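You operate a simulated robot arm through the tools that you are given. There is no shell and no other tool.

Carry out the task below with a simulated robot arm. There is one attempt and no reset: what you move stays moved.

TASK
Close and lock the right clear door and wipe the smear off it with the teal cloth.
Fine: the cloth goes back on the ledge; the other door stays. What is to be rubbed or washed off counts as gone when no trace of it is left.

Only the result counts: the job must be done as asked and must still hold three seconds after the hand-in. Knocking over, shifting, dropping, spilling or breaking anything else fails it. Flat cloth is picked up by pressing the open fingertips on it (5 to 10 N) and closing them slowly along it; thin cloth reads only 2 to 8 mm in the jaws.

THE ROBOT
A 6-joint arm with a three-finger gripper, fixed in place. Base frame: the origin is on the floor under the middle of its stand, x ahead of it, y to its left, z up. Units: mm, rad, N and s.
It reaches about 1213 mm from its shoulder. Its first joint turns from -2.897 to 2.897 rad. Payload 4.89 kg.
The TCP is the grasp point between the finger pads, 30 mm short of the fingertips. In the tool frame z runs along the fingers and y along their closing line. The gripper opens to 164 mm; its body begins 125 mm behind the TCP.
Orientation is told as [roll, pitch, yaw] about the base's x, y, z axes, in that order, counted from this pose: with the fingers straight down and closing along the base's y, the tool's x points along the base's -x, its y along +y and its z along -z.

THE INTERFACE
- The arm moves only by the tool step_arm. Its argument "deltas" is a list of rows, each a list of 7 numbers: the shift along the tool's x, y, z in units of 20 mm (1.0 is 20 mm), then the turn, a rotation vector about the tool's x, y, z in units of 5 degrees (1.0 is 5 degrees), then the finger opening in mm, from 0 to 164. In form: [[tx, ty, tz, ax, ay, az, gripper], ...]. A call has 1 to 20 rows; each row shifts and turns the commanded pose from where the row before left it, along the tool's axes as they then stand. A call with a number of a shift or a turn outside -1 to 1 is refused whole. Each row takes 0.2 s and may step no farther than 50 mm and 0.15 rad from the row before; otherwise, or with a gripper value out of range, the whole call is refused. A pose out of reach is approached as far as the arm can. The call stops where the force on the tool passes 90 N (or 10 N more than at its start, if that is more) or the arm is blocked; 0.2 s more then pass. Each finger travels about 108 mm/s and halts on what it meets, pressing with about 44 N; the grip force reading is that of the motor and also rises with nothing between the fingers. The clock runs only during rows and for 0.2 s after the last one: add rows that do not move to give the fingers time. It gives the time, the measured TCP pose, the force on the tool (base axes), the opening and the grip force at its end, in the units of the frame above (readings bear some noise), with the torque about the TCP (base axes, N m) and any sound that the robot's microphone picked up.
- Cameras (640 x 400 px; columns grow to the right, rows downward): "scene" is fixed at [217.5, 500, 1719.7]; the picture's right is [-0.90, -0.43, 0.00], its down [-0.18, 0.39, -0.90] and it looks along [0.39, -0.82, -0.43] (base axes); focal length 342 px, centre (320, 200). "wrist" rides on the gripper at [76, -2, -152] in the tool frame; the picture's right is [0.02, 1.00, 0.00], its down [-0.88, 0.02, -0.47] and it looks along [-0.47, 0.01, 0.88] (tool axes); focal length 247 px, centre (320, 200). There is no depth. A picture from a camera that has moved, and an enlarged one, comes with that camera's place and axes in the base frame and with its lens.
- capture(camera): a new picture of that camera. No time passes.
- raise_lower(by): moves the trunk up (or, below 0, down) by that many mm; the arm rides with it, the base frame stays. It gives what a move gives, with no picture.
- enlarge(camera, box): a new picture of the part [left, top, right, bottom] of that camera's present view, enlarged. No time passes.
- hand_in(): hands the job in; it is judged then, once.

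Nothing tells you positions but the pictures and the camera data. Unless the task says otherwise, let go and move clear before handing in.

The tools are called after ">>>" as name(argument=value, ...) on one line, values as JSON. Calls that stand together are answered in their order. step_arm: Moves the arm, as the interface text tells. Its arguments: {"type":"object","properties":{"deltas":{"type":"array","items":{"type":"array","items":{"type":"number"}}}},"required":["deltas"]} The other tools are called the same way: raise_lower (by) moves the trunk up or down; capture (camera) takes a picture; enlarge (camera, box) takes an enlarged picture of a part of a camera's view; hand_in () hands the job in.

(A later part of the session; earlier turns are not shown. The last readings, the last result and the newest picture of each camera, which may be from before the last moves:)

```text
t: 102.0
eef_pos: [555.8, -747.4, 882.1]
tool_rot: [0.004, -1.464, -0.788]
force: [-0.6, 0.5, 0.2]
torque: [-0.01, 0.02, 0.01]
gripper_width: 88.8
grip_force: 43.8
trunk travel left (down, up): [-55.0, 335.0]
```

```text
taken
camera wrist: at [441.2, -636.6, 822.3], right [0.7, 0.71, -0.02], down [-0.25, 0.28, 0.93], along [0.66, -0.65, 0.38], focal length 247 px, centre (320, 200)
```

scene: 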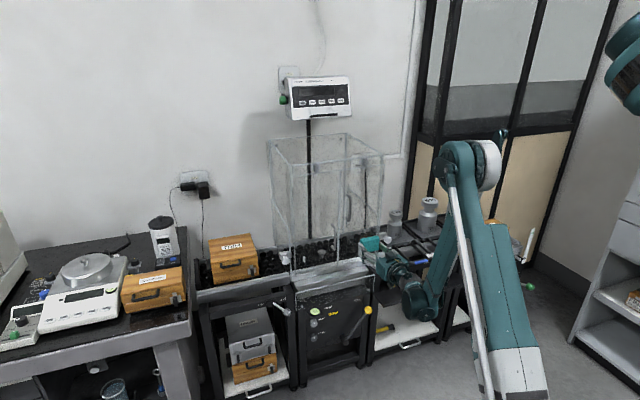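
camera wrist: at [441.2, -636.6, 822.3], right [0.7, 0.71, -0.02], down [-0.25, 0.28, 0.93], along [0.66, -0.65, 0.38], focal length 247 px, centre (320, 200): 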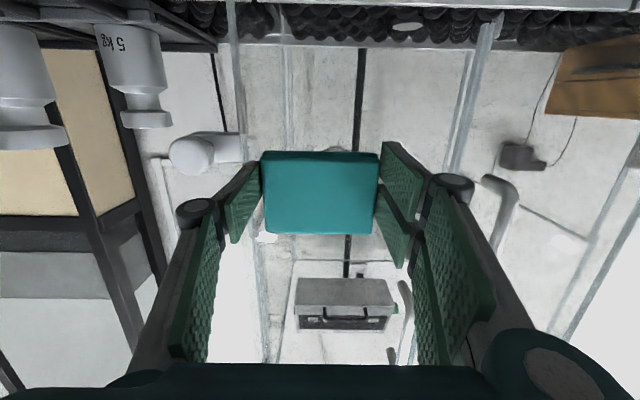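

The pad is in front of the smear, with both sides clear of the knob and door handle. I will advance toward the door to about 6 mm before the expected contact.

>>> step_arm(deltas=[[-0.0287, 0, 0.2735, 0, 0, 0, 80], [-0.0287, 0, 0.2735, 0, 0, 0, 80], [-0.0287, 0, 0.2735, 0, 0, 0, 80], [-0.0287, 0, 0.2735, 0, 0, 0, 80], [-0.0287, 0, 0.2735, 0, 0, 0, 80], [-0.0287, 0, 0.2735, 0, 0, 0, 80], [0, 0, 0, 0, 0, 0, 80]])

>>> enlarge(camera="scene", box=[330, 200, 410, 270])

>>> enlarge(camera="wrist", box=[200, 100, 440, 260])

```text
t: 103.6
eef_pos: [578.7, -769.6, 879.0]
tool_rot: [-0.001, -1.465, -0.785]
force: [0.5, 0.4, 0.1]
torque: [0.01, 0.01, 0.01]
gripper_width: 88.5
grip_force: 44.5
trunk travel left (down, up): [-55.0, 335.0]
```

```text
5.71 times, centred on (370, 235) of scene
camera zoom: at [217.5, 500.0, 1719.7], right [-0.9, -0.43, 0.0], down [-0.18, 0.39, -0.9], along [0.39, -0.82, -0.43], focal length 1956 px, centre (34, 0)
```

zoom: 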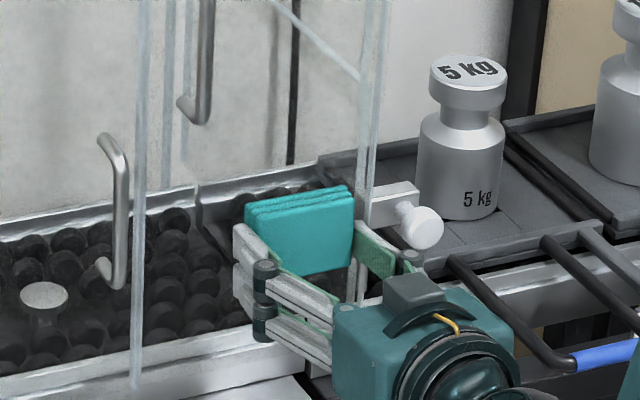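

```text
2.50 times, centred on (320, 180) of wrist
camera zoom: at [464.5, -658.8, 820.8], right [0.7, 0.71, -0.02], down [-0.25, 0.28, 0.93], along [0.66, -0.65, 0.38], focal length 617 px, centre (320, 250)
```

zoom: 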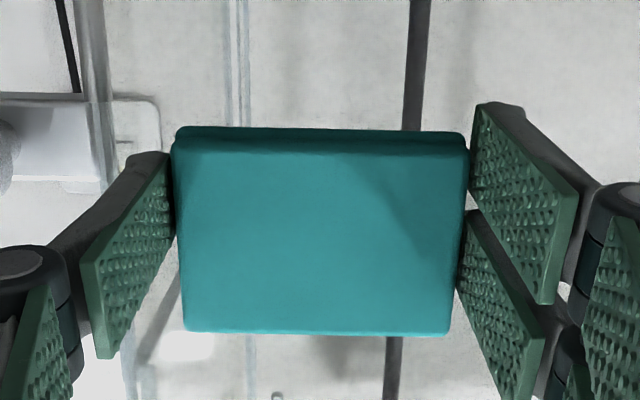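

The pad covers the smear area and is a few millimetres from the glass. I will advance in 1 mm rows and feel for contact.

>>> step_arm(deltas=[[-0.0052, 0, 0.0497, 0, 0, 0, 80], [-0.0052, 0, 0.0497, 0, 0, 0, 80], [-0.0052, 0, 0.0497, 0, 0, 0, 80], [-0.0052, 0, 0.0497, 0, 0, 0, 80], [-0.0052, 0, 0.0497, 0, 0, 0, 80], [0, 0, 0, 0, 0, 0, 80]])

```text
t: 105.0
eef_pos: [582.6, -773.1, 881.4]
tool_rot: [0.003, -1.465, -0.786]
force: [-20.1, 20.8, -6.3]
torque: [-0.73, -0.71, -0.08]
gripper_width: 88.8
grip_force: 44.4
trunk travel left (down, up): [-55.0, 335.0]
```

Contact came with about 29 N at the pad's upper edge. I will ease off by about 1 mm for a gentle rub.

>>> step_arm(deltas=[[0.0052, 0, -0.0497, 0, 0, 0, 80], [0, 0, 0, 0, 0, 0, 80]])

>>> enlarge(camera="scene", box=[330, 200, 410, 270])

```text
t: 105.6
eef_pos: [580.9, -772.1, 880.9]
tool_rot: [0.002, -1.464, -0.785]
force: [-5.8, 4.2, 2.3]
torque: [-0.25, -0.31, -0.04]
gripper_width: 88.4
grip_force: 43.3
trunk travel left (down, up): [-55.0, 335.0]
```

```text
5.71 times, centred on (370, 235) of scene
camera zoom: at [217.5, 500.0, 1719.7], right [-0.9, -0.43, 0.0], down [-0.18, 0.39, -0.9], along [0.39, -0.82, -0.43], focal length 1956 px, centre (34, 0)
```

zoom: 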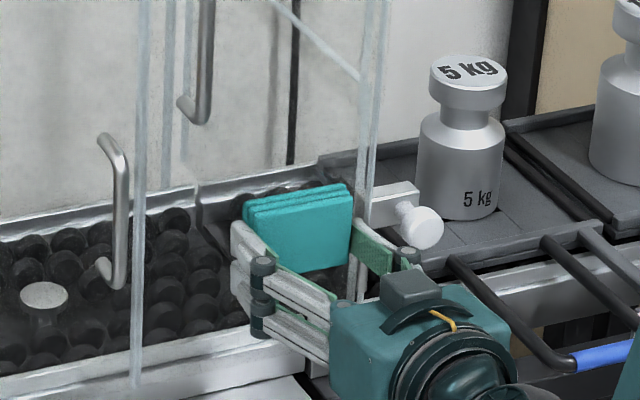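

About 7 N now, carried by the upper edge. I will tilt the tool up 2 degrees to bring the pad's face flat on the glass and see how the torque changes.

>>> step_arm(deltas=[[0, 0, 0, 0, -0.4, 0, 80], [0, 0, 0, 0, 0, 0, 80]])

```text
t: 106.2
eef_pos: [582.2, -771.2, 878.7]
tool_rot: [-0.004, -1.501, -0.78]
force: [-4.7, 6.5, -3.5]
torque: [0.19, 0.17, 0.03]
gripper_width: 88.8
grip_force: 44.2
trunk travel left (down, up): [-55.0, 335.0]
```

The torque flipped, so the face is now nearly flat. I will set the angle between and rub up and down over the smear, watching the force.

>>> step_arm(deltas=[[0, 0, 0, 0, 0.15, 0, 80], [0, 0, 0, 0, 0, 0, 80], [-0.25, 0, -0.0208, 0, 0, 0, 80], [-0.25, 0, -0.0208, 0, 0, 0, 80], [-0.25, 0, -0.0208, 0, 0, 0, 80], [0, 0, 0, 0, 0, 0, 80]])

```text
t: 107.6
eef_pos: [580.7, -771.9, 895.1]
tool_rot: [0.003, -1.486, -0.786]
force: [-0.1, 0.1, -0.5]
torque: [0.0, 0.01, 0.0]
gripper_width: 88.7
grip_force: 43.9
trunk travel left (down, up): [-55.0, 335.0]
```

Contact was just lost on the way up. I will press in by about 0.7 mm and check.

>>> step_arm(deltas=[[-0.003, 0, 0.035, 0, 0, 0, 80], [0, 0, 0, 0, 0, 0, 80]])

```text
t: 108.2
eef_pos: [582.3, -772.5, 893.7]
tool_rot: [0.001, -1.486, -0.786]
force: [-6.3, 3.9, -0.5]
torque: [0.11, 0.15, -0.04]
gripper_width: 88.7
grip_force: 44.4
trunk travel left (down, up): [-55.0, 335.0]
```

Contact is at about 7 N. I will rub downward now in small rows.

>>> step_arm(deltas=[[0, 0, 0.006, 0, 0.06, 0, 80], [0.2, 0, 0.0166, 0, 0, 0, 80], [0.2, 0, 0.0166, 0, 0, 0, 80], [0.2, 0, 0.0166, 0, 0, 0, 80], [0, 0, 0, 0, 0, 0, 80]])

```text
t: 109.4
eef_pos: [581.6, -772.8, 883.9]
tool_rot: [0.002, -1.483, -0.787]
force: [-6.1, 6.5, 3.4]
torque: [0.07, 0.07, -0.02]
gripper_width: 88.6
grip_force: 44.3
trunk travel left (down, up): [-55.0, 335.0]
```

The rub holds about 9 N. I will continue downward.

>>> step_arm(deltas=[[0.25, 0, 0.0205, 0, 0, 0, 80], [0.25, 0, 0.0205, 0, 0, 0, 80], [0.25, 0, 0.0205, 0, 0, 0, 80], [0.25, 0, 0.0205, 0, 0, 0, 80], [0.25, 0, 0.0205, 0, 0, 0, 80], [0, 0, 0, 0, 0, 0, 80]])

>>> enlarge(camera="scene", box=[330, 200, 410, 270])

```text
t: 110.8
eef_pos: [582.7, -773.0, 857.5]
tool_rot: [0.001, -1.481, -0.786]
force: [-6.5, 5.2, 1.3]
torque: [0.11, 0.12, 0.0]
gripper_width: 88.8
grip_force: 43.7
trunk travel left (down, up): [-55.0, 335.0]
```

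```text
5.71 times, centred on (370, 235) of scene
camera zoom: at [217.5, 500.0, 1719.7], right [-0.9, -0.43, 0.0], down [-0.18, 0.39, -0.9], along [0.39, -0.82, -0.43], focal length 1956 px, centre (34, 0)
```

zoom: 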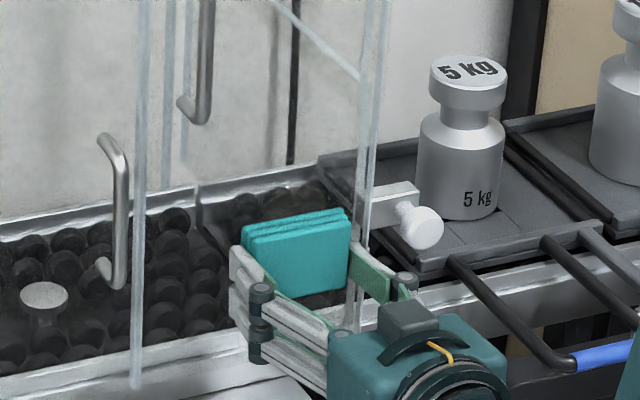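

The part of the smear above the pad already looks cleaner. I will rub upward with a slight sideways drift, then check the force.

>>> step_arm(deltas=[[-0.25, 0.1, -0.0205, 0, 0, 0, 80], [-0.25, 0.1, -0.0205, 0, 0, 0, 80], [-0.25, 0.1, -0.0205, 0, 0, 0, 80], [-0.25, 0.1, -0.0205, 0, 0, 0, 80], [-0.25, 0.1, -0.0205, 0, 0, 0, 80], [-0.25, 0, -0.0205, 0, 0, 0, 80], [-0.25, 0, -0.0205, 0, 0, 0, 80], [-0.25, 0, -0.0205, 0, 0, 0, 80], [0, 0, 0, 0, 0, 0, 80]])

>>> enlarge(camera="scene", box=[330, 200, 410, 270])

```text
t: 112.8
eef_pos: [588.9, -766.3, 898.3]
tool_rot: [0.002, -1.483, -0.787]
force: [-7.5, 8.8, -0.9]
torque: [0.26, 0.22, 0.04]
gripper_width: 88.7
grip_force: 44.2
trunk travel left (down, up): [-55.0, 335.0]
```

```text
5.71 times, centred on (370, 235) of scene
camera zoom: at [217.5, 500.0, 1719.7], right [-0.9, -0.43, 0.0], down [-0.18, 0.39, -0.9], along [0.39, -0.82, -0.43], focal length 1956 px, centre (34, 0)
```

zoom: 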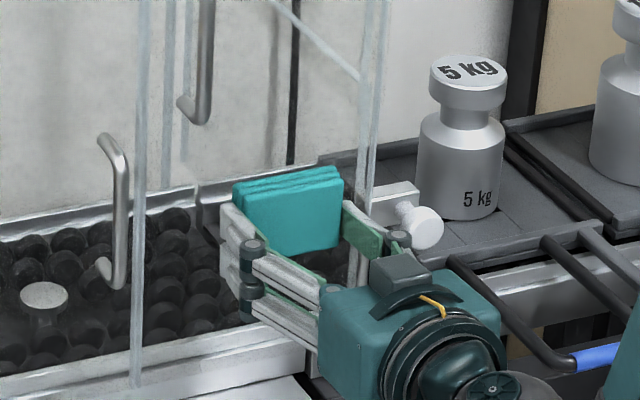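

Good contact at about 11 N. I will rub to the right a little and down, then back left and up.

>>> step_arm(deltas=[[0, -0.2, 0, 0, 0, 0, 80], [0, -0.2, 0, 0, 0, 0, 80], [0, -0.2, 0, 0, 0, 0, 80], [0.25, 0, 0.0205, 0, 0, 0, 80], [0.25, 0, 0.0205, 0, 0, 0, 80], [0.25, 0, 0.0205, 0, 0, 0, 80], [0.25, 0, 0.0205, 0, 0, 0, 80], [0.25, 0, 0.0205, 0, 0, 0, 80], [0.25, 0, 0.0205, 0, 0, 0, 80], [0.25, 0, 0.0205, 0, 0, 0, 80], [0.25, 0, 0.0205, 0, 0, 0, 80], [0, 0, 0, 0, 0, 0, 80]])

>>> step_arm(deltas=[[0, 0.2, 0, 0, 0, 0, 80], [0, 0.2, 0, 0, 0, 0, 80], [0, 0.2, 0, 0, 0, 0, 80], [-0.25, 0, -0.0205, 0, 0, 0, 80], [-0.25, 0, -0.0205, 0, 0, 0, 80], [-0.25, 0, -0.0205, 0, 0, 0, 80], [-0.25, 0, -0.0205, 0, 0, 0, 80], [0, -0.2, 0, 0, 0, 0, 80], [0, -0.2, 0, 0, 0, 0, 80], [0, -0.2, 0, 0, 0, 0, 80], [0, 0, 0, 0, 0, 0, 80]])

>>> enlarge(camera="scene", box=[330, 200, 410, 270])

```text
t: 115.4
eef_pos: [581.5, -774.5, 858.2]
tool_rot: [0.002, -1.481, -0.785]
force: [-1.6, 2.9, 0.7]
torque: [0.06, 0.0, 0.02]
gripper_width: 88.9
grip_force: 44.4
trunk travel left (down, up): [-55.0, 335.0]
```

```text
t: 117.8
eef_pos: [580.3, -773.9, 878.6]
tool_rot: [0.0, -1.482, -0.781]
force: [-0.3, 0.8, -0.8]
torque: [0.0, -0.01, -0.02]
gripper_width: 88.5
grip_force: 44.0
trunk travel left (down, up): [-55.0, 335.0]
```

```text
5.71 times, centred on (370, 235) of scene
camera zoom: at [217.5, 500.0, 1719.7], right [-0.9, -0.43, 0.0], down [-0.18, 0.39, -0.9], along [0.39, -0.82, -0.43], focal length 1956 px, centre (34, 0)
```

zoom: 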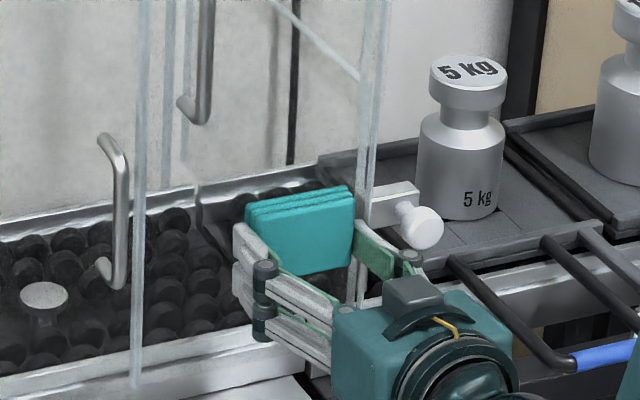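

Pressing force has faded on this last pass. I will back off 33 mm and raise the trunk so the wrist camera can see the smear area again.

>>> step_arm(deltas=[[0.035, 0, -0.41, 0, 0, 0, 80], [0.035, 0, -0.41, 0, 0, 0, 80], [0.035, 0, -0.41, 0, 0, 0, 80], [0.035, 0, -0.41, 0, 0, 0, 80], [0, 0, 0, 0, 0, 0, 80]])

>>> raise_lower(by=60)

>>> capture(camera="wrist")

>>> enlarge(camera="wrist", box=[230, 10, 430, 160])

>>> enlarge(camera="scene", box=[330, 200, 410, 270])

```text
t: 119.0
eef_pos: [559.1, -752.7, 881.7]
tool_rot: [0.002, -1.478, -0.784]
force: [-0.4, 0.2, -0.6]
torque: [-0.01, 0.01, -0.01]
gripper_width: 88.7
grip_force: 44.2
out of reach, approached as far as the arm can: row 4
trunk travel left (down, up): [-55.0, 335.0]
```

```text
t: 120.0
eef_pos: [557.5, -754.4, 940.9]
tool_rot: [0.002, -1.478, -0.785]
force: [0.1, -0.1, -0.5]
torque: [-0.01, -0.01, 0.0]
gripper_width: 88.8
grip_force: 43.9
trunk travel left (down, up): [-115.0, 275.0]
```

```text
taken
camera wrist: at [444.6, -642.9, 878.9], right [0.7, 0.71, -0.02], down [-0.26, 0.29, 0.92], along [0.66, -0.64, 0.39], focal length 247 px, centre (320, 200)
```

wrist: 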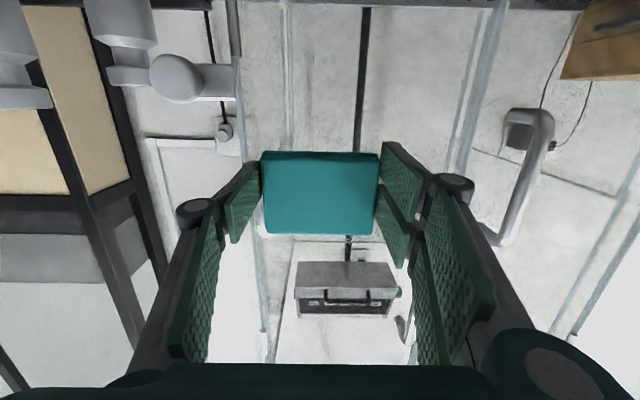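

```text
2.67 times, centred on (330, 85) of wrist
camera zoom: at [444.6, -642.9, 878.9], right [0.7, 0.71, -0.02], down [-0.26, 0.29, 0.92], along [0.66, -0.64, 0.39], focal length 659 px, centre (293, 507)
```

zoom: 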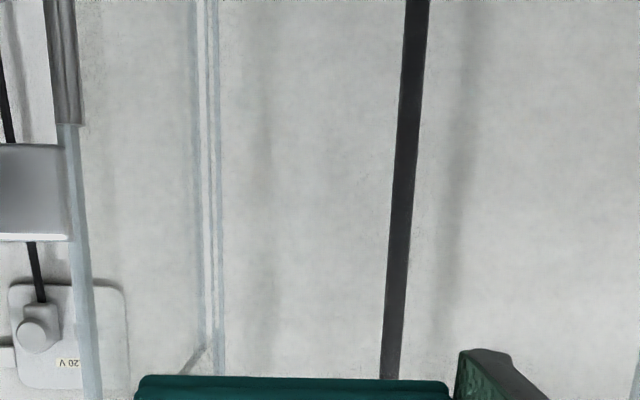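

```text
5.71 times, centred on (370, 235) of scene
camera zoom: at [217.5, 500.0, 1719.7], right [-0.9, -0.43, 0.0], down [-0.18, 0.39, -0.9], along [0.39, -0.82, -0.43], focal length 1956 px, centre (34, 0)
```

zoom: 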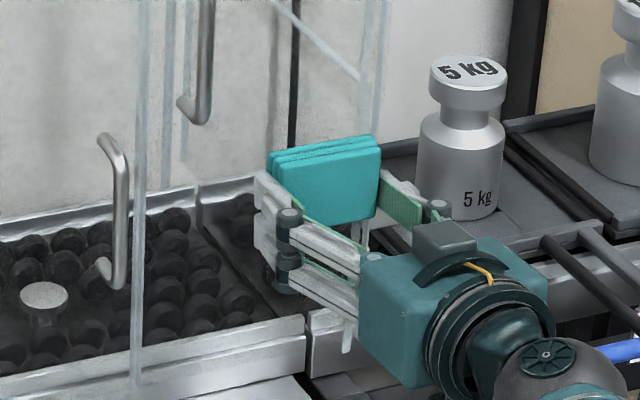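

The brown smear seems gone from the wrist view. I will raise the trunk further to uncover the area for the scene camera and check for any trace.

>>> raise_lower(by=130)

>>> enlarge(camera="scene", box=[330, 210, 400, 270])

>>> enlarge(camera="scene", box=[360, 220, 390, 245])

>>> capture(camera="wrist")

```text
t: 121.6
eef_pos: [558.3, -753.5, 1069.5]
tool_rot: [0.003, -1.481, -0.786]
force: [-0.2, 0.7, 0.3]
torque: [0.0, 0.01, -0.01]
gripper_width: 88.5
grip_force: 44.1
trunk travel left (down, up): [-245.0, 145.0]
```

```text
6.67 times, centred on (365, 240) of scene
camera zoom: at [217.5, 500.0, 1719.7], right [-0.9, -0.43, 0.0], down [-0.18, 0.39, -0.9], along [0.39, -0.82, -0.43], focal length 2283 px, centre (20, -67)
```

zoom: 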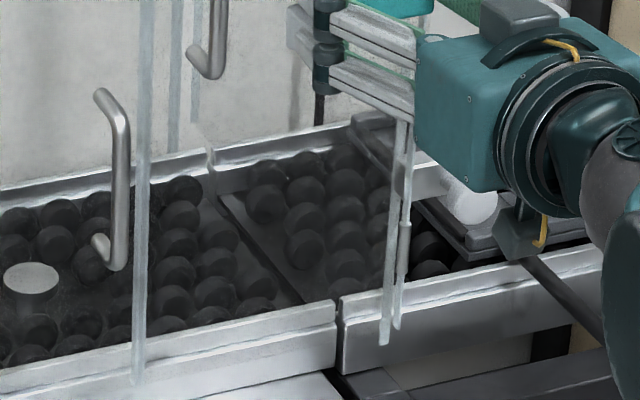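

```text
16.00 times, centred on (375, 232) of scene
camera zoom: at [217.5, 500.0, 1719.7], right [-0.9, -0.43, 0.0], down [-0.18, 0.39, -0.9], along [0.39, -0.82, -0.43], focal length 5478 px, centre (-560, -320)
```

zoom: 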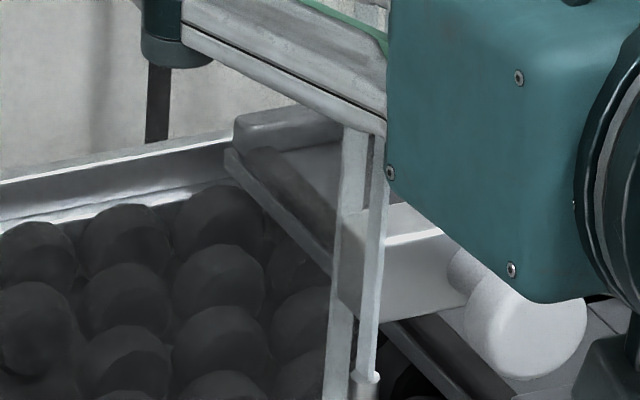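

```text
taken
camera wrist: at [444.6, -643.0, 1008.9], right [0.7, 0.71, -0.02], down [-0.26, 0.29, 0.92], along [0.66, -0.64, 0.39], focal length 247 px, centre (320, 200)
```

wrist: 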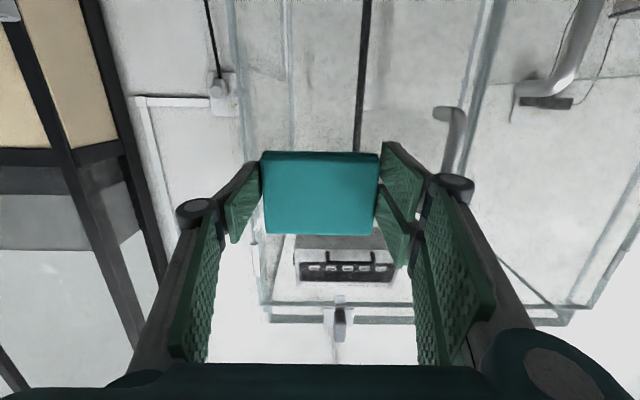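

The smear region looks clean. I will zoom right in on where it was.

>>> enlarge(camera="scene", box=[350, 222, 382, 256])

>>> enlarge(camera="wrist", box=[240, -60, 420, 60])

```text
11.76 times, centred on (366, 239) of scene
camera zoom: at [217.5, 500.0, 1719.7], right [-0.9, -0.43, 0.0], down [-0.18, 0.39, -0.9], along [0.39, -0.82, -0.43], focal length 4028 px, centre (-221, -259)
```

zoom: 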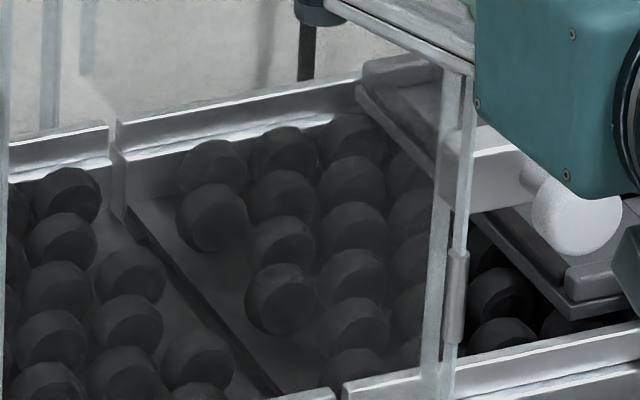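

```text
refused: -60 is not a number from 0 to 400
```

The area looks clean, but I want to be sure no faint trace remains. I will lower the trunk to view the glass against the light wall with the wrist camera.

>>> raise_lower(by=-110)

>>> enlarge(camera="wrist", box=[260, 40, 400, 150])

>>> enlarge(camera="wrist", box=[280, 60, 360, 120])

```text
t: 123.0
eef_pos: [558.0, -753.8, 960.7]
tool_rot: [0.002, -1.479, -0.786]
force: [0.0, -0.3, -0.2]
torque: [0.02, 0.04, 0.01]
gripper_width: 88.7
grip_force: 43.5
trunk travel left (down, up): [-135.0, 255.0]
```

```text
3.64 times, centred on (330, 95) of wrist
camera zoom: at [444.5, -642.8, 899.2], right [0.7, 0.71, -0.02], down [-0.26, 0.29, 0.92], along [0.66, -0.64, 0.39], focal length 898 px, centre (284, 582)
```

zoom: 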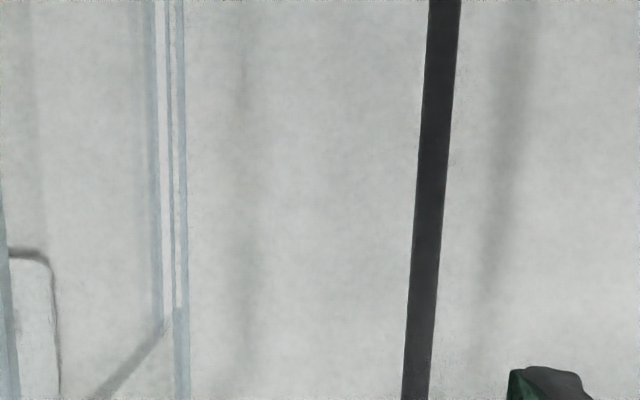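

```text
6.67 times, centred on (320, 90) of wrist
camera zoom: at [444.5, -642.8, 899.2], right [0.7, 0.71, -0.02], down [-0.26, 0.29, 0.92], along [0.66, -0.64, 0.39], focal length 1646 px, centre (320, 933)
```

zoom: 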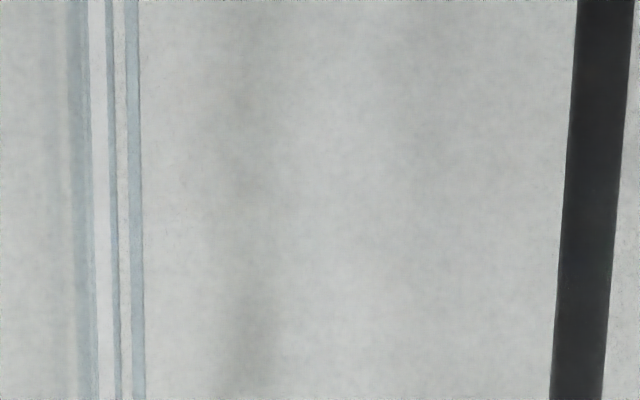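

The glass is clean against the light wall, with only soft wall shadows left. Next the pad goes back on the ledge. I will first tilt the tool downward while drawing back from the door.

>>> step_arm(deltas=[[0, 0, 0, 0, 1, 0, 80], [0, 0, 0, 0, 1, 0, 80], [0.078, 0, -0.29, 0, 1, 0, 80], [0.1, 0, -0.28, 0, 1, 0, 80], [0.12, 0, -0.27, 0, 1, 0, 80], [0.15, 0, -0.26, 0, 1, 0, 80], [0, 0, 0, 0, 0, 0, 80]])

>>> capture(camera="wrist")

>>> capture(camera="scene")

```text
t: 124.6
eef_pos: [541.0, -737.0, 959.5]
tool_rot: [-0.001, -0.955, -0.783]
force: [-0.1, 0.1, -0.4]
torque: [0.02, 0.0, -0.03]
gripper_width: 88.6
grip_force: 44.0
trunk travel left (down, up): [-135.0, 255.0]
```

```text
taken
camera wrist: at [420.7, -619.1, 986.9], right [0.7, 0.72, -0.02], down [0.1, -0.07, 0.99], along [0.71, -0.69, -0.12], focal length 247 px, centre (320, 200)
```

wrist: 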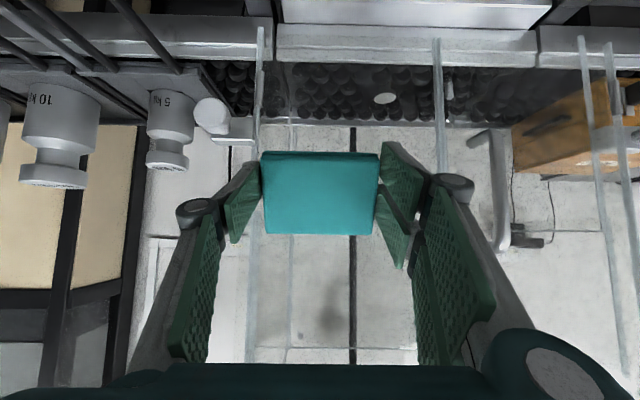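

```text
taken
```

scene: 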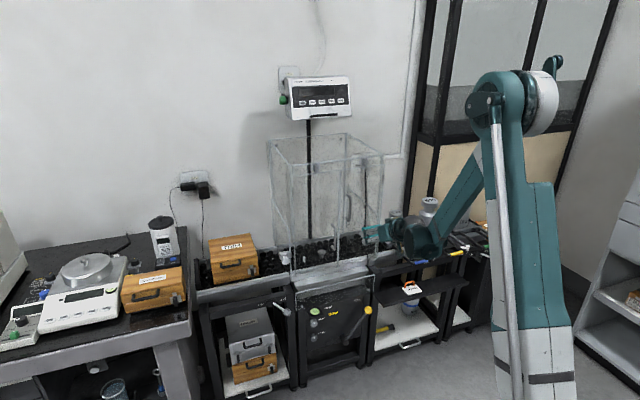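

I notice a faint dark spot at about (325, 310) in the wrist picture, either a shadow on the wall or something on the glass. I will look closer.

>>> enlarge(camera="wrist", box=[240, 230, 420, 365])

>>> enlarge(camera="scene", box=[320, 150, 400, 240])

>>> enlarge(camera="scene", box=[340, 215, 390, 260])

>>> enlarge(camera="wrist", box=[230, 40, 440, 160])

```text
2.96 times, centred on (330, 298) of wrist
camera zoom: at [420.7, -619.1, 986.9], right [0.7, 0.72, -0.02], down [0.1, -0.07, 0.99], along [0.71, -0.69, -0.12], focal length 732 px, centre (290, -89)
```

zoom: 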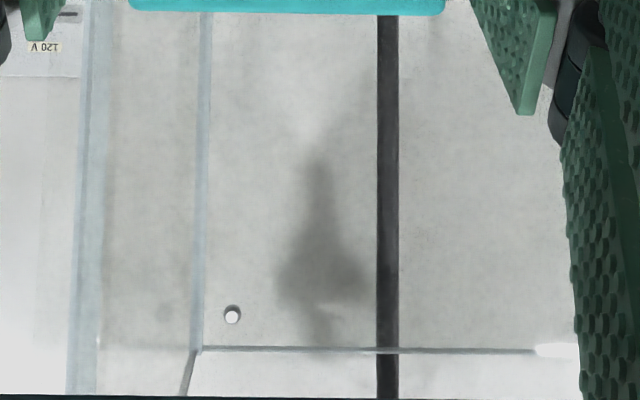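

```text
4.44 times, centred on (360, 195) of scene
camera zoom: at [217.5, 500.0, 1719.7], right [-0.9, -0.43, 0.0], down [-0.18, 0.39, -0.9], along [0.39, -0.82, -0.43], focal length 1522 px, centre (142, 222)
```

zoom: 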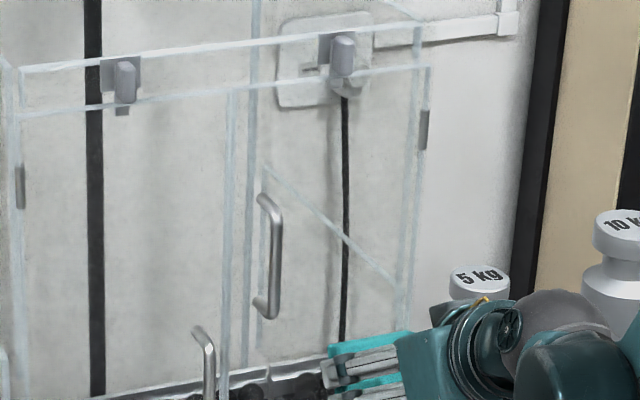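

```text
8.89 times, centred on (365, 238) of scene
camera zoom: at [217.5, 500.0, 1719.7], right [-0.9, -0.43, 0.0], down [-0.18, 0.39, -0.9], along [0.39, -0.82, -0.43], focal length 3043 px, centre (-80, -133)
```

zoom: 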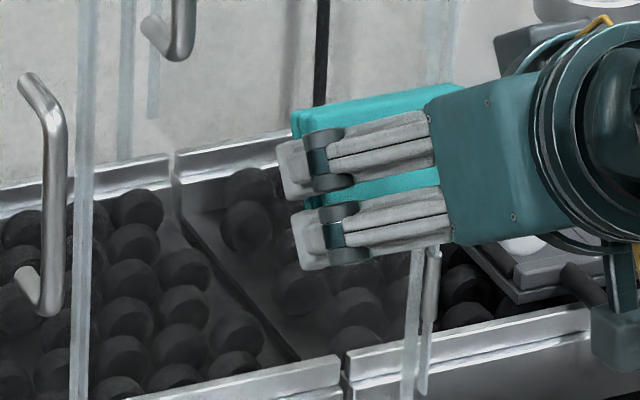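

```text
3.05 times, centred on (335, 100) of wrist
camera zoom: at [420.7, -619.1, 986.9], right [0.7, 0.72, -0.02], down [0.1, -0.07, 0.99], along [0.71, -0.69, -0.12], focal length 753 px, centre (274, 505)
```

zoom: 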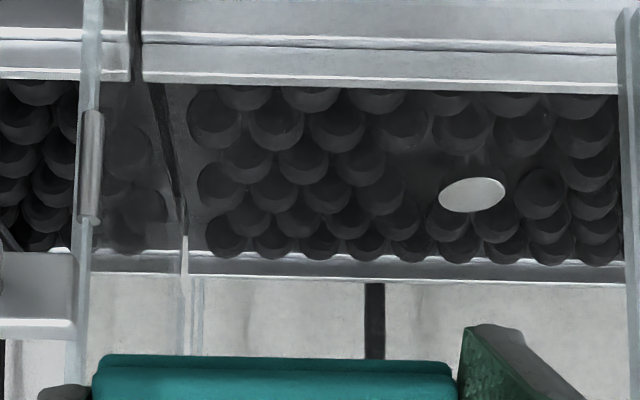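

That spot is the wall shadow of the display pole that was there from the start, and the former smear area is clean. I will continue tilting the tool down while backing away.

>>> step_arm(deltas=[[0.3, 0, -0.34, 0, 1, 0, 80], [0.32, 0, -0.32, 0, 1, 0, 80], [0.34, 0, -0.29, 0, 1, 0, 80], [0.37, 0, -0.26, 0, 1, 0, 80], [0.39, 0, -0.22, 0, 1, 0, 80], [0.41, 0, -0.19, 0, 1, 0, 80], [0.42, 0, -0.15, 0, 1, 0, 80], [0.43, 0, -0.12, 0, 1, 0, 80], [0, 0, 0, 0, 0.34, 0, 80], [0, 0, 0, 0, 0, 0, 80]])

>>> capture(camera="wrist")

>>> capture(camera="scene")

```text
t: 126.8
eef_pos: [490.8, -686.0, 955.8]
tool_rot: [-0.002, -0.227, -0.782]
force: [0.3, 0.4, -0.9]
torque: [-0.01, 0.0, 0.01]
gripper_width: 88.5
grip_force: 43.4
trunk travel left (down, up): [-135.0, 255.0]
```

```text
taken
camera wrist: at [412.0, -610.4, 1086.8], right [0.69, 0.72, 0.0], down [0.55, -0.52, 0.66], along [0.48, -0.46, -0.75], focal length 247 px, centre (320, 200)
```

wrist: 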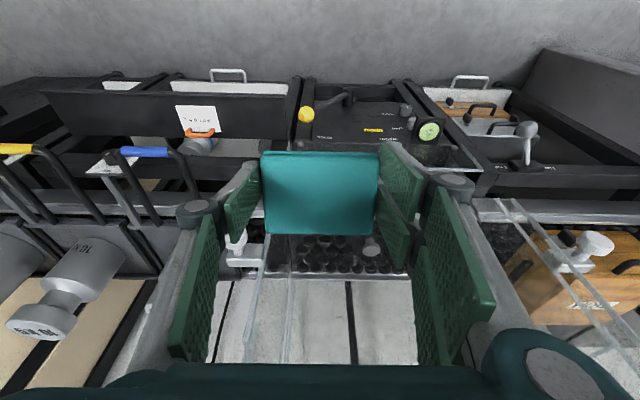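

```text
taken
```

scene: 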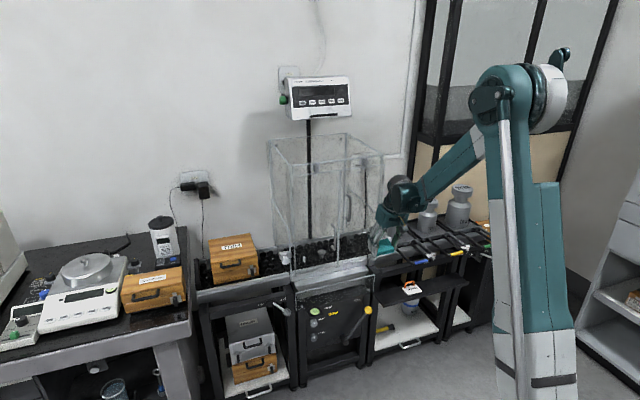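

The tool is at the lean used for picking up, with the pad held. I will restore the trunk height and move down to the right, in front of the ledge.

>>> raise_lower(by=40)

>>> step_arm(deltas=[[0.232, -0.379, 0.963, 0, 0, 0, 80], [0.232, -0.379, 0.963, 0, 0, 0, 80], [0.232, -0.379, 0.963, 0, 0, 0, 80], [0.232, -0.379, 0.963, 0, 0, 0, 80], [0.232, -0.379, 0.963, 0, 0, 0, 80], [0.232, -0.379, 0.963, 0, 0, 0, 80], [0.232, -0.379, 0.963, 0, 0, 0, 80], [0.232, -0.379, 0.963, 0, 0, 0, 80], [0.232, -0.379, 0.963, 0, 0, 0, 80], [0.232, -0.379, 0.963, 0, 0, 0, 80], [0.232, -0.379, 0.963, 0, 0, 0, 80], [0.232, -0.379, 0.963, 0, 0, 0, 80], [0.232, -0.379, 0.963, 0, 0, 0, 80], [0.232, -0.379, 0.963, 0, 0, 0, 80], [0.232, -0.379, 0.963, 0, 0, 0, 80], [0.232, -0.379, 0.963, 0, 0, 0, 80], [0.232, -0.379, 0.963, 0, 0, 0, 80], [0.232, -0.379, 0.963, 0, 0, 0, 80], [0, 0, 0, 0, 0, 0, 80]])

>>> capture(camera="wrist")

>>> enlarge(camera="scene", box=[350, 170, 500, 320])

```text
t: 127.7
eef_pos: [490.4, -685.4, 995.8]
tool_rot: [0.001, -0.23, -0.783]
force: [0.9, 0.6, -0.4]
torque: [0.01, -0.02, -0.03]
gripper_width: 88.6
grip_force: 43.6
trunk travel left (down, up): [-175.0, 215.0]
```

```text
t: 131.7
eef_pos: [392.0, -780.9, 637.7]
tool_rot: [0.002, -0.227, -0.781]
force: [0.4, -0.6, 0.7]
torque: [-0.02, 0.0, 0.0]
gripper_width: 88.8
grip_force: 44.2
trunk travel left (down, up): [-175.0, 215.0]
```

```text
taken
camera wrist: at [313.5, -705.5, 769.4], right [0.69, 0.72, 0.0], down [0.55, -0.52, 0.66], along [0.48, -0.46, -0.75], focal length 247 px, centre (320, 200)
```

wrist: 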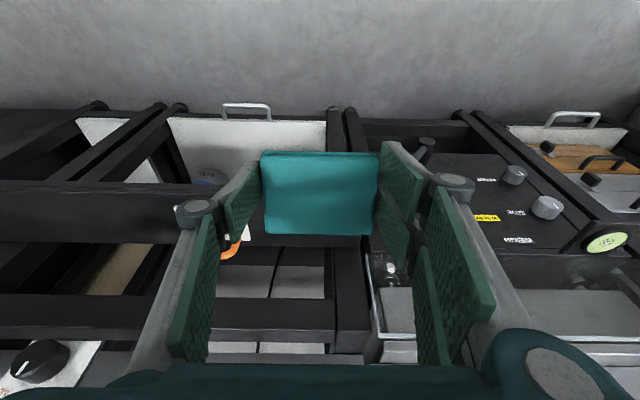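

```text
2.67 times, centred on (425, 245) of scene
camera zoom: at [217.5, 500.0, 1719.7], right [-0.9, -0.43, 0.0], down [-0.18, 0.39, -0.9], along [0.39, -0.82, -0.43], focal length 913 px, centre (40, 80)
```

zoom: 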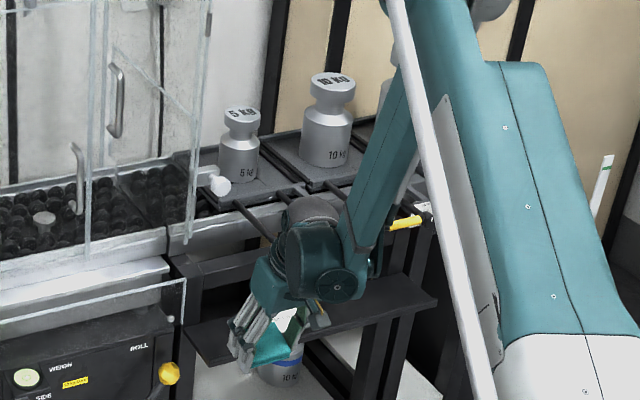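

The pad is in front of the ledge, its near edge hanging lowest. I will move forward over the ledge, about 35 mm above it.

>>> step_arm(deltas=[[-0.673, -0.0143, 0.279, 0, 0, 0, 80], [-0.673, -0.0143, 0.279, 0, 0, 0, 80], [-0.673, -0.0143, 0.279, 0, 0, 0, 80], [-0.673, -0.0143, 0.279, 0, 0, 0, 80], [-0.673, -0.0143, 0.279, 0, 0, 0, 80], [-0.673, -0.0143, 0.279, 0, 0, 0, 80], [-0.673, -0.0143, 0.279, 0, 0, 0, 80], [0, 0, 0, 0, 0, 0, 80]])

>>> capture(camera="wrist")

>>> enlarge(camera="scene", box=[370, 230, 450, 310])

```text
t: 133.5
eef_pos: [462.4, -854.2, 621.6]
tool_rot: [0.0, -0.229, -0.782]
force: [0.0, -0.2, 0.4]
torque: [-0.02, 0.02, 0.01]
gripper_width: 88.8
grip_force: 44.2
trunk travel left (down, up): [-175.0, 215.0]
```

```text
taken
camera wrist: at [384.5, -779.1, 753.2], right [0.69, 0.72, 0.0], down [0.55, -0.52, 0.66], along [0.48, -0.46, -0.75], focal length 247 px, centre (320, 200)
```

wrist: 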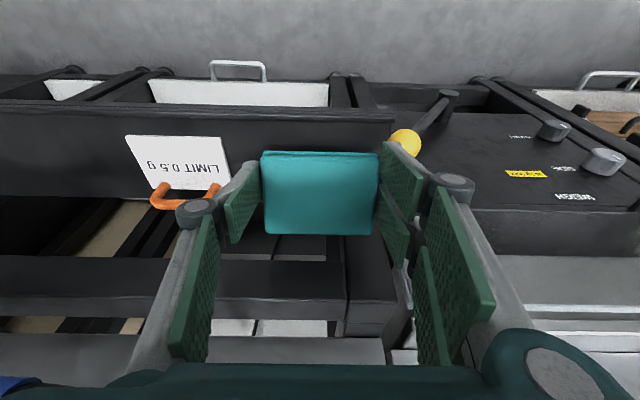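

```text
5.00 times, centred on (410, 270) of scene
camera zoom: at [217.5, 500.0, 1719.7], right [-0.9, -0.43, 0.0], down [-0.18, 0.39, -0.9], along [0.39, -0.82, -0.43], focal length 1712 px, centre (-130, -150)
```

zoom: 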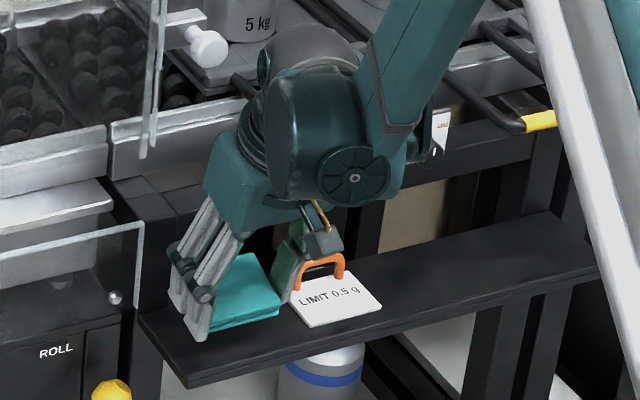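

The pad hovers over its old place on the ledge. I will lower it, slowing down near contact.

>>> step_arm(deltas=[[0.068, 0, 0.292, 0, 0, 0, 80], [0.068, 0, 0.292, 0, 0, 0, 80], [0.068, 0, 0.292, 0, 0, 0, 80], [0.034, 0, 0.146, 0, 0, 0, 80], [0.0173, 0, 0.073, 0, 0, 0, 80], [0.0173, 0, 0.073, 0, 0, 0, 80], [0, 0, 0, 0, 0, 0, 80]])

>>> enlarge(camera="scene", box=[370, 250, 450, 310])

```text
t: 135.1
eef_pos: [462.5, -853.3, 597.8]
tool_rot: [-0.001, -0.229, -0.783]
force: [-0.1, -0.4, -0.7]
torque: [-0.01, 0.03, 0.0]
gripper_width: 88.6
grip_force: 44.3
trunk travel left (down, up): [-175.0, 215.0]
```

```text
6.67 times, centred on (410, 280) of scene
camera zoom: at [217.5, 500.0, 1719.7], right [-0.9, -0.43, 0.0], down [-0.18, 0.39, -0.9], along [0.39, -0.82, -0.43], focal length 2283 px, centre (-280, -333)
```

zoom: 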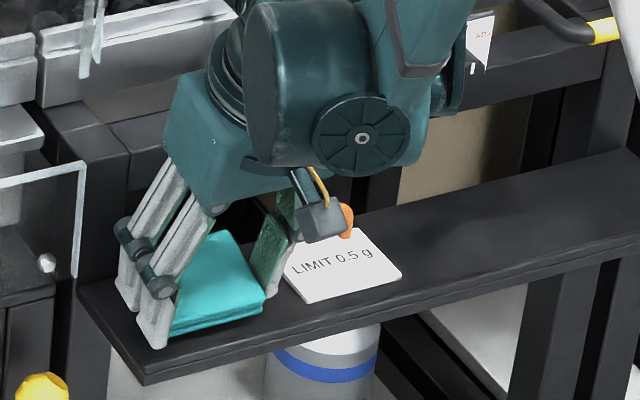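

Still no contact at z≈598. I will go on in 1 mm rows.

>>> step_arm(deltas=[[0.0115, 0, 0.0487, 0, 0, 0, 80], [0.0115, 0, 0.0487, 0, 0, 0, 80], [0.0115, 0, 0.0487, 0, 0, 0, 80], [0.0115, 0, 0.0487, 0, 0, 0, 80], [0, 0, 0, 0, 0, 0, 80]])

```text
t: 136.3
eef_pos: [462.3, -853.9, 592.6]
tool_rot: [0.001, -0.229, -0.783]
force: [-0.5, 0.0, -1.1]
torque: [-0.04, 0.02, 0.02]
gripper_width: 88.8
grip_force: 43.7
trunk travel left (down, up): [-175.0, 215.0]
```

>>> step_arm(deltas=[[0.0115, 0, 0.0487, 0, 0, 0, 80], [0.0115, 0, 0.0487, 0, 0, 0, 80], [0.0115, 0, 0.0487, 0, 0, 0, 80], [0, 0, 0, 0, 0, 0, 80]])

```text
t: 137.3
eef_pos: [461.7, -854.0, 590.3]
tool_rot: [0.001, -0.228, -0.78]
force: [0.8, 0.7, -0.6]
torque: [-0.01, 0.0, 0.0]
gripper_width: 88.8
grip_force: 43.9
trunk travel left (down, up): [-175.0, 215.0]
```

>>> step_arm(deltas=[[0.0115, 0, 0.0487, 0, 0, 0, 80], [0.0115, 0, 0.0487, 0, 0, 0, 80], [0.0115, 0, 0.0487, 0, 0, 0, 80], [0, 0, 0, 0, 0, 0, 80]])

>>> enlarge(camera="scene", box=[380, 260, 430, 305])

>>> enlarge(camera="wrist", box=[180, 90, 420, 250])

```text
t: 138.3
eef_pos: [462.5, -855.5, 587.0]
tool_rot: [0.0, -0.228, -0.781]
force: [0.2, -0.2, -0.1]
torque: [0.01, -0.02, 0.0]
gripper_width: 88.7
grip_force: 43.4
trunk travel left (down, up): [-175.0, 215.0]
```

```text
8.89 times, centred on (405, 282) of scene
camera zoom: at [217.5, 500.0, 1719.7], right [-0.9, -0.43, 0.0], down [-0.18, 0.39, -0.9], along [0.39, -0.82, -0.43], focal length 3043 px, centre (-436, -533)
```

zoom: 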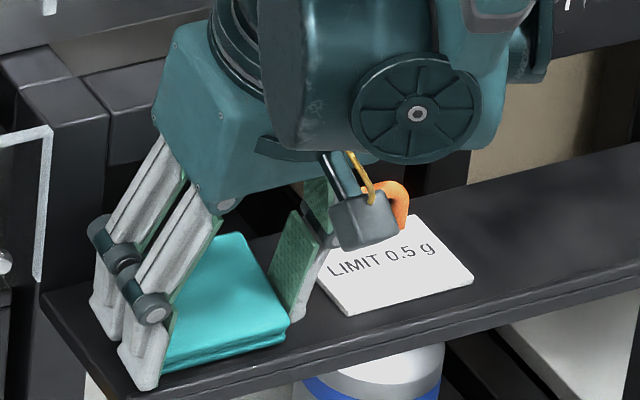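

```text
2.50 times, centred on (300, 170) of wrist
camera zoom: at [384.3, -778.9, 718.5], right [0.69, 0.72, 0.0], down [0.55, -0.52, 0.66], along [0.48, -0.46, -0.75], focal length 617 px, centre (370, 275)
```

zoom: 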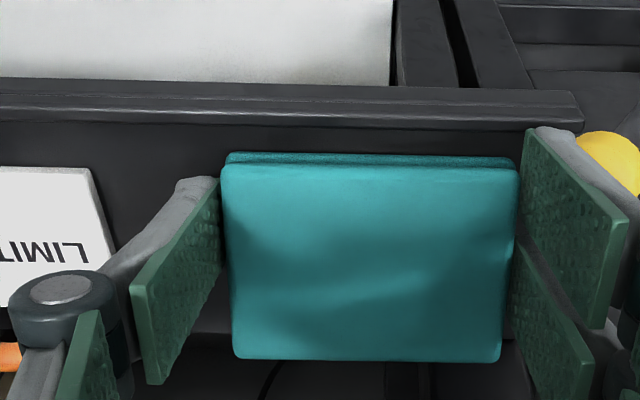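

The pad's near edge is close to the ledge but not yet touching. I will go on down.

>>> step_arm(deltas=[[0.0115, 0, 0.0487, 0, 0, 0, 80], [0.0115, 0, 0.0487, 0, 0, 0, 80], [0.0115, 0, 0.0487, 0, 0, 0, 80], [0, 0, 0, 0, 0, 0, 80]])

```text
t: 139.3
eef_pos: [461.5, -854.0, 585.8]
tool_rot: [-0.001, -0.233, -0.783]
force: [3.3, -7.5, 27.4]
torque: [1.18, -0.59, -0.24]
gripper_width: 88.7
grip_force: 44.3
trunk travel left (down, up): [-175.0, 215.0]
```

The pad's near edge now rests on the ledge (27 N). I will ease up slightly and open the fingers slowly so it settles flat.

>>> step_arm(deltas=[[-0.0115, 0, -0.0487, 0, 0, 0, 80], [0, 0, 0, 0, 0, 0, 80]])

>>> step_arm(deltas=[[0, 0, 0, 0, 0, 0, 88], [0, 0, 0, 0, 0, 0, 90], [0, 0, 0, 0, 0, 0, 92], [0, 0, 0, 0, 0, 0, 94], [0, 0, 0, 0, 0, 0, 97], [0, 0, 0, 0, 0, 0, 100], [0, 0, 0, 0, 0, 0, 100], [0, 0, 0, 0, 0, 0, 100]])

>>> enlarge(camera="scene", box=[380, 260, 430, 305])

>>> enlarge(camera="wrist", box=[180, 90, 420, 250])

```text
t: 139.9
eef_pos: [462.7, -853.2, 586.3]
tool_rot: [0.001, -0.23, -0.782]
force: [3.1, -8.3, 20.3]
torque: [0.8, -0.45, -0.3]
gripper_width: 88.8
grip_force: 43.1
trunk travel left (down, up): [-175.0, 215.0]
```

```text
t: 141.7
eef_pos: [463.6, -853.0, 584.6]
tool_rot: [-0.002, -0.229, -0.782]
force: [-0.7, 0.2, 0.4]
torque: [0.0, 0.0, 0.02]
gripper_width: 100.1
grip_force: 0.0
trunk travel left (down, up): [-175.0, 215.0]
```

```text
8.89 times, centred on (405, 282) of scene
camera zoom: at [217.5, 500.0, 1719.7], right [-0.9, -0.43, 0.0], down [-0.18, 0.39, -0.9], along [0.39, -0.82, -0.43], focal length 3043 px, centre (-436, -533)
```

zoom: 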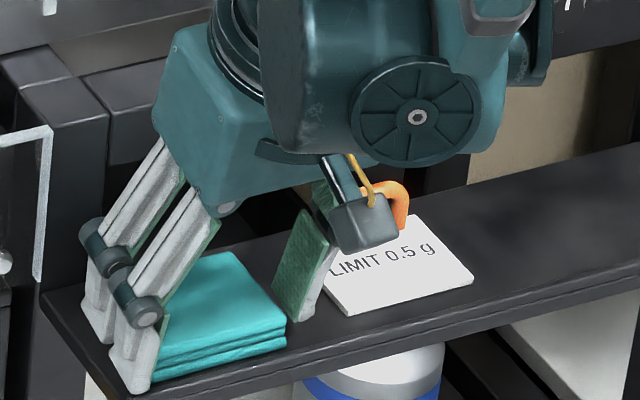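

```text
2.50 times, centred on (300, 170) of wrist
camera zoom: at [384.1, -778.8, 716.8], right [0.69, 0.72, 0.0], down [0.55, -0.52, 0.66], along [0.48, -0.46, -0.75], focal length 617 px, centre (370, 275)
```

zoom: 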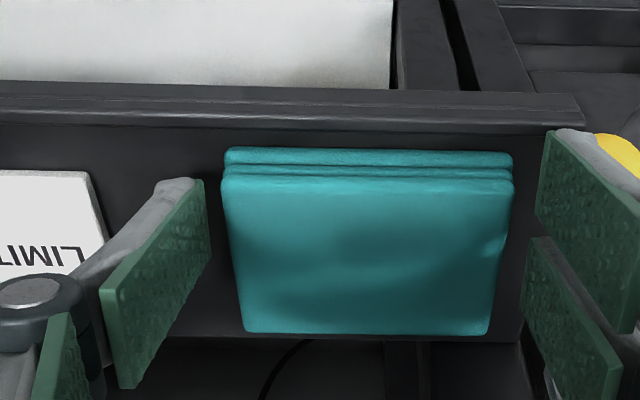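

The cloth lies flat on the ledge again, clear of the tag. I will lift straight up out of the way, then retreat toward the robot.

>>> step_arm(deltas=[[-0.057, 0, -0.244, 0, 0, 0, 102], [-0.057, 0, -0.244, 0, 0, 0, 102], [-0.057, 0, -0.244, 0, 0, 0, 102], [-0.057, 0, -0.244, 0, 0, 0, 102], [-0.057, 0, -0.244, 0, 0, 0, 102], [-0.057, 0, -0.244, 0, 0, 0, 102], [-0.057, 0, -0.244, 0, 0, 0, 102], [-0.057, 0, -0.244, 0, 0, 0, 102], [-0.057, 0, -0.244, 0, 0, 0, 80], [0.7, 0, -0.164, 0, 0, 0, 60], [0.7, 0, -0.164, 0, 0, 0, 60], [0.7, 0, -0.164, 0, 0, 0, 60], [0.7, 0, -0.164, 0, 0, 0, 60], [0.7, 0, -0.164, 0, 0, 0, 60], [0.7, 0, -0.164, 0, 0, 0, 60], [0.7, 0, -0.164, 0, 0, 0, 60], [0.7, 0, -0.164, 0, 0, 0, 60], [0, 0, 0, 0, 0, 0, 60]])

>>> capture(camera="wrist")

>>> capture(camera="scene")

```text
t: 145.5
eef_pos: [379.7, -773.8, 631.3]
tool_rot: [-0.001, -0.228, -0.782]
force: [0.1, 0.5, -0.2]
torque: [-0.01, -0.02, -0.01]
gripper_width: 60.2
grip_force: 0.0
trunk travel left (down, up): [-175.0, 215.0]
```

```text
taken
camera wrist: at [302.4, -697.6, 762.6], right [0.69, 0.72, 0.0], down [0.55, -0.52, 0.66], along [0.48, -0.46, -0.75], focal length 247 px, centre (320, 200)
```

wrist: 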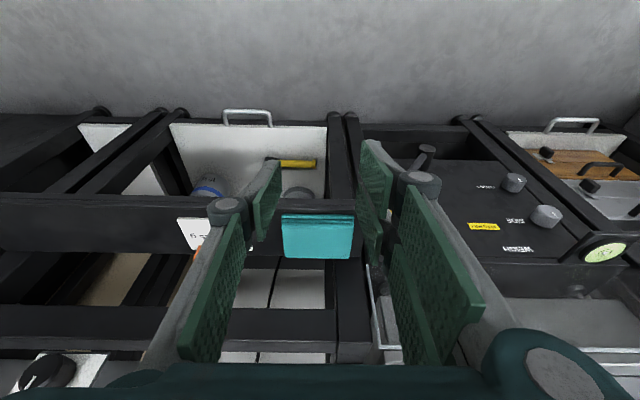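

```text
taken
```

scene: 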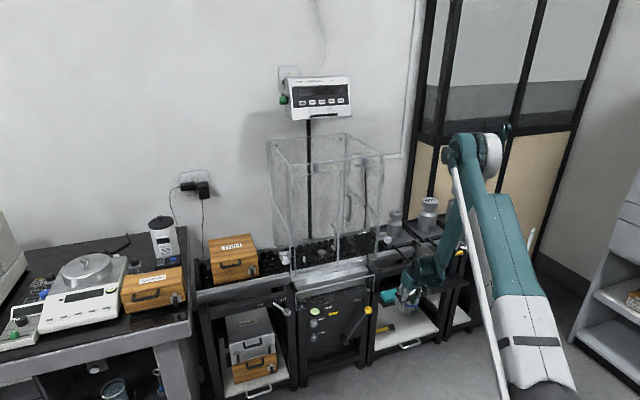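

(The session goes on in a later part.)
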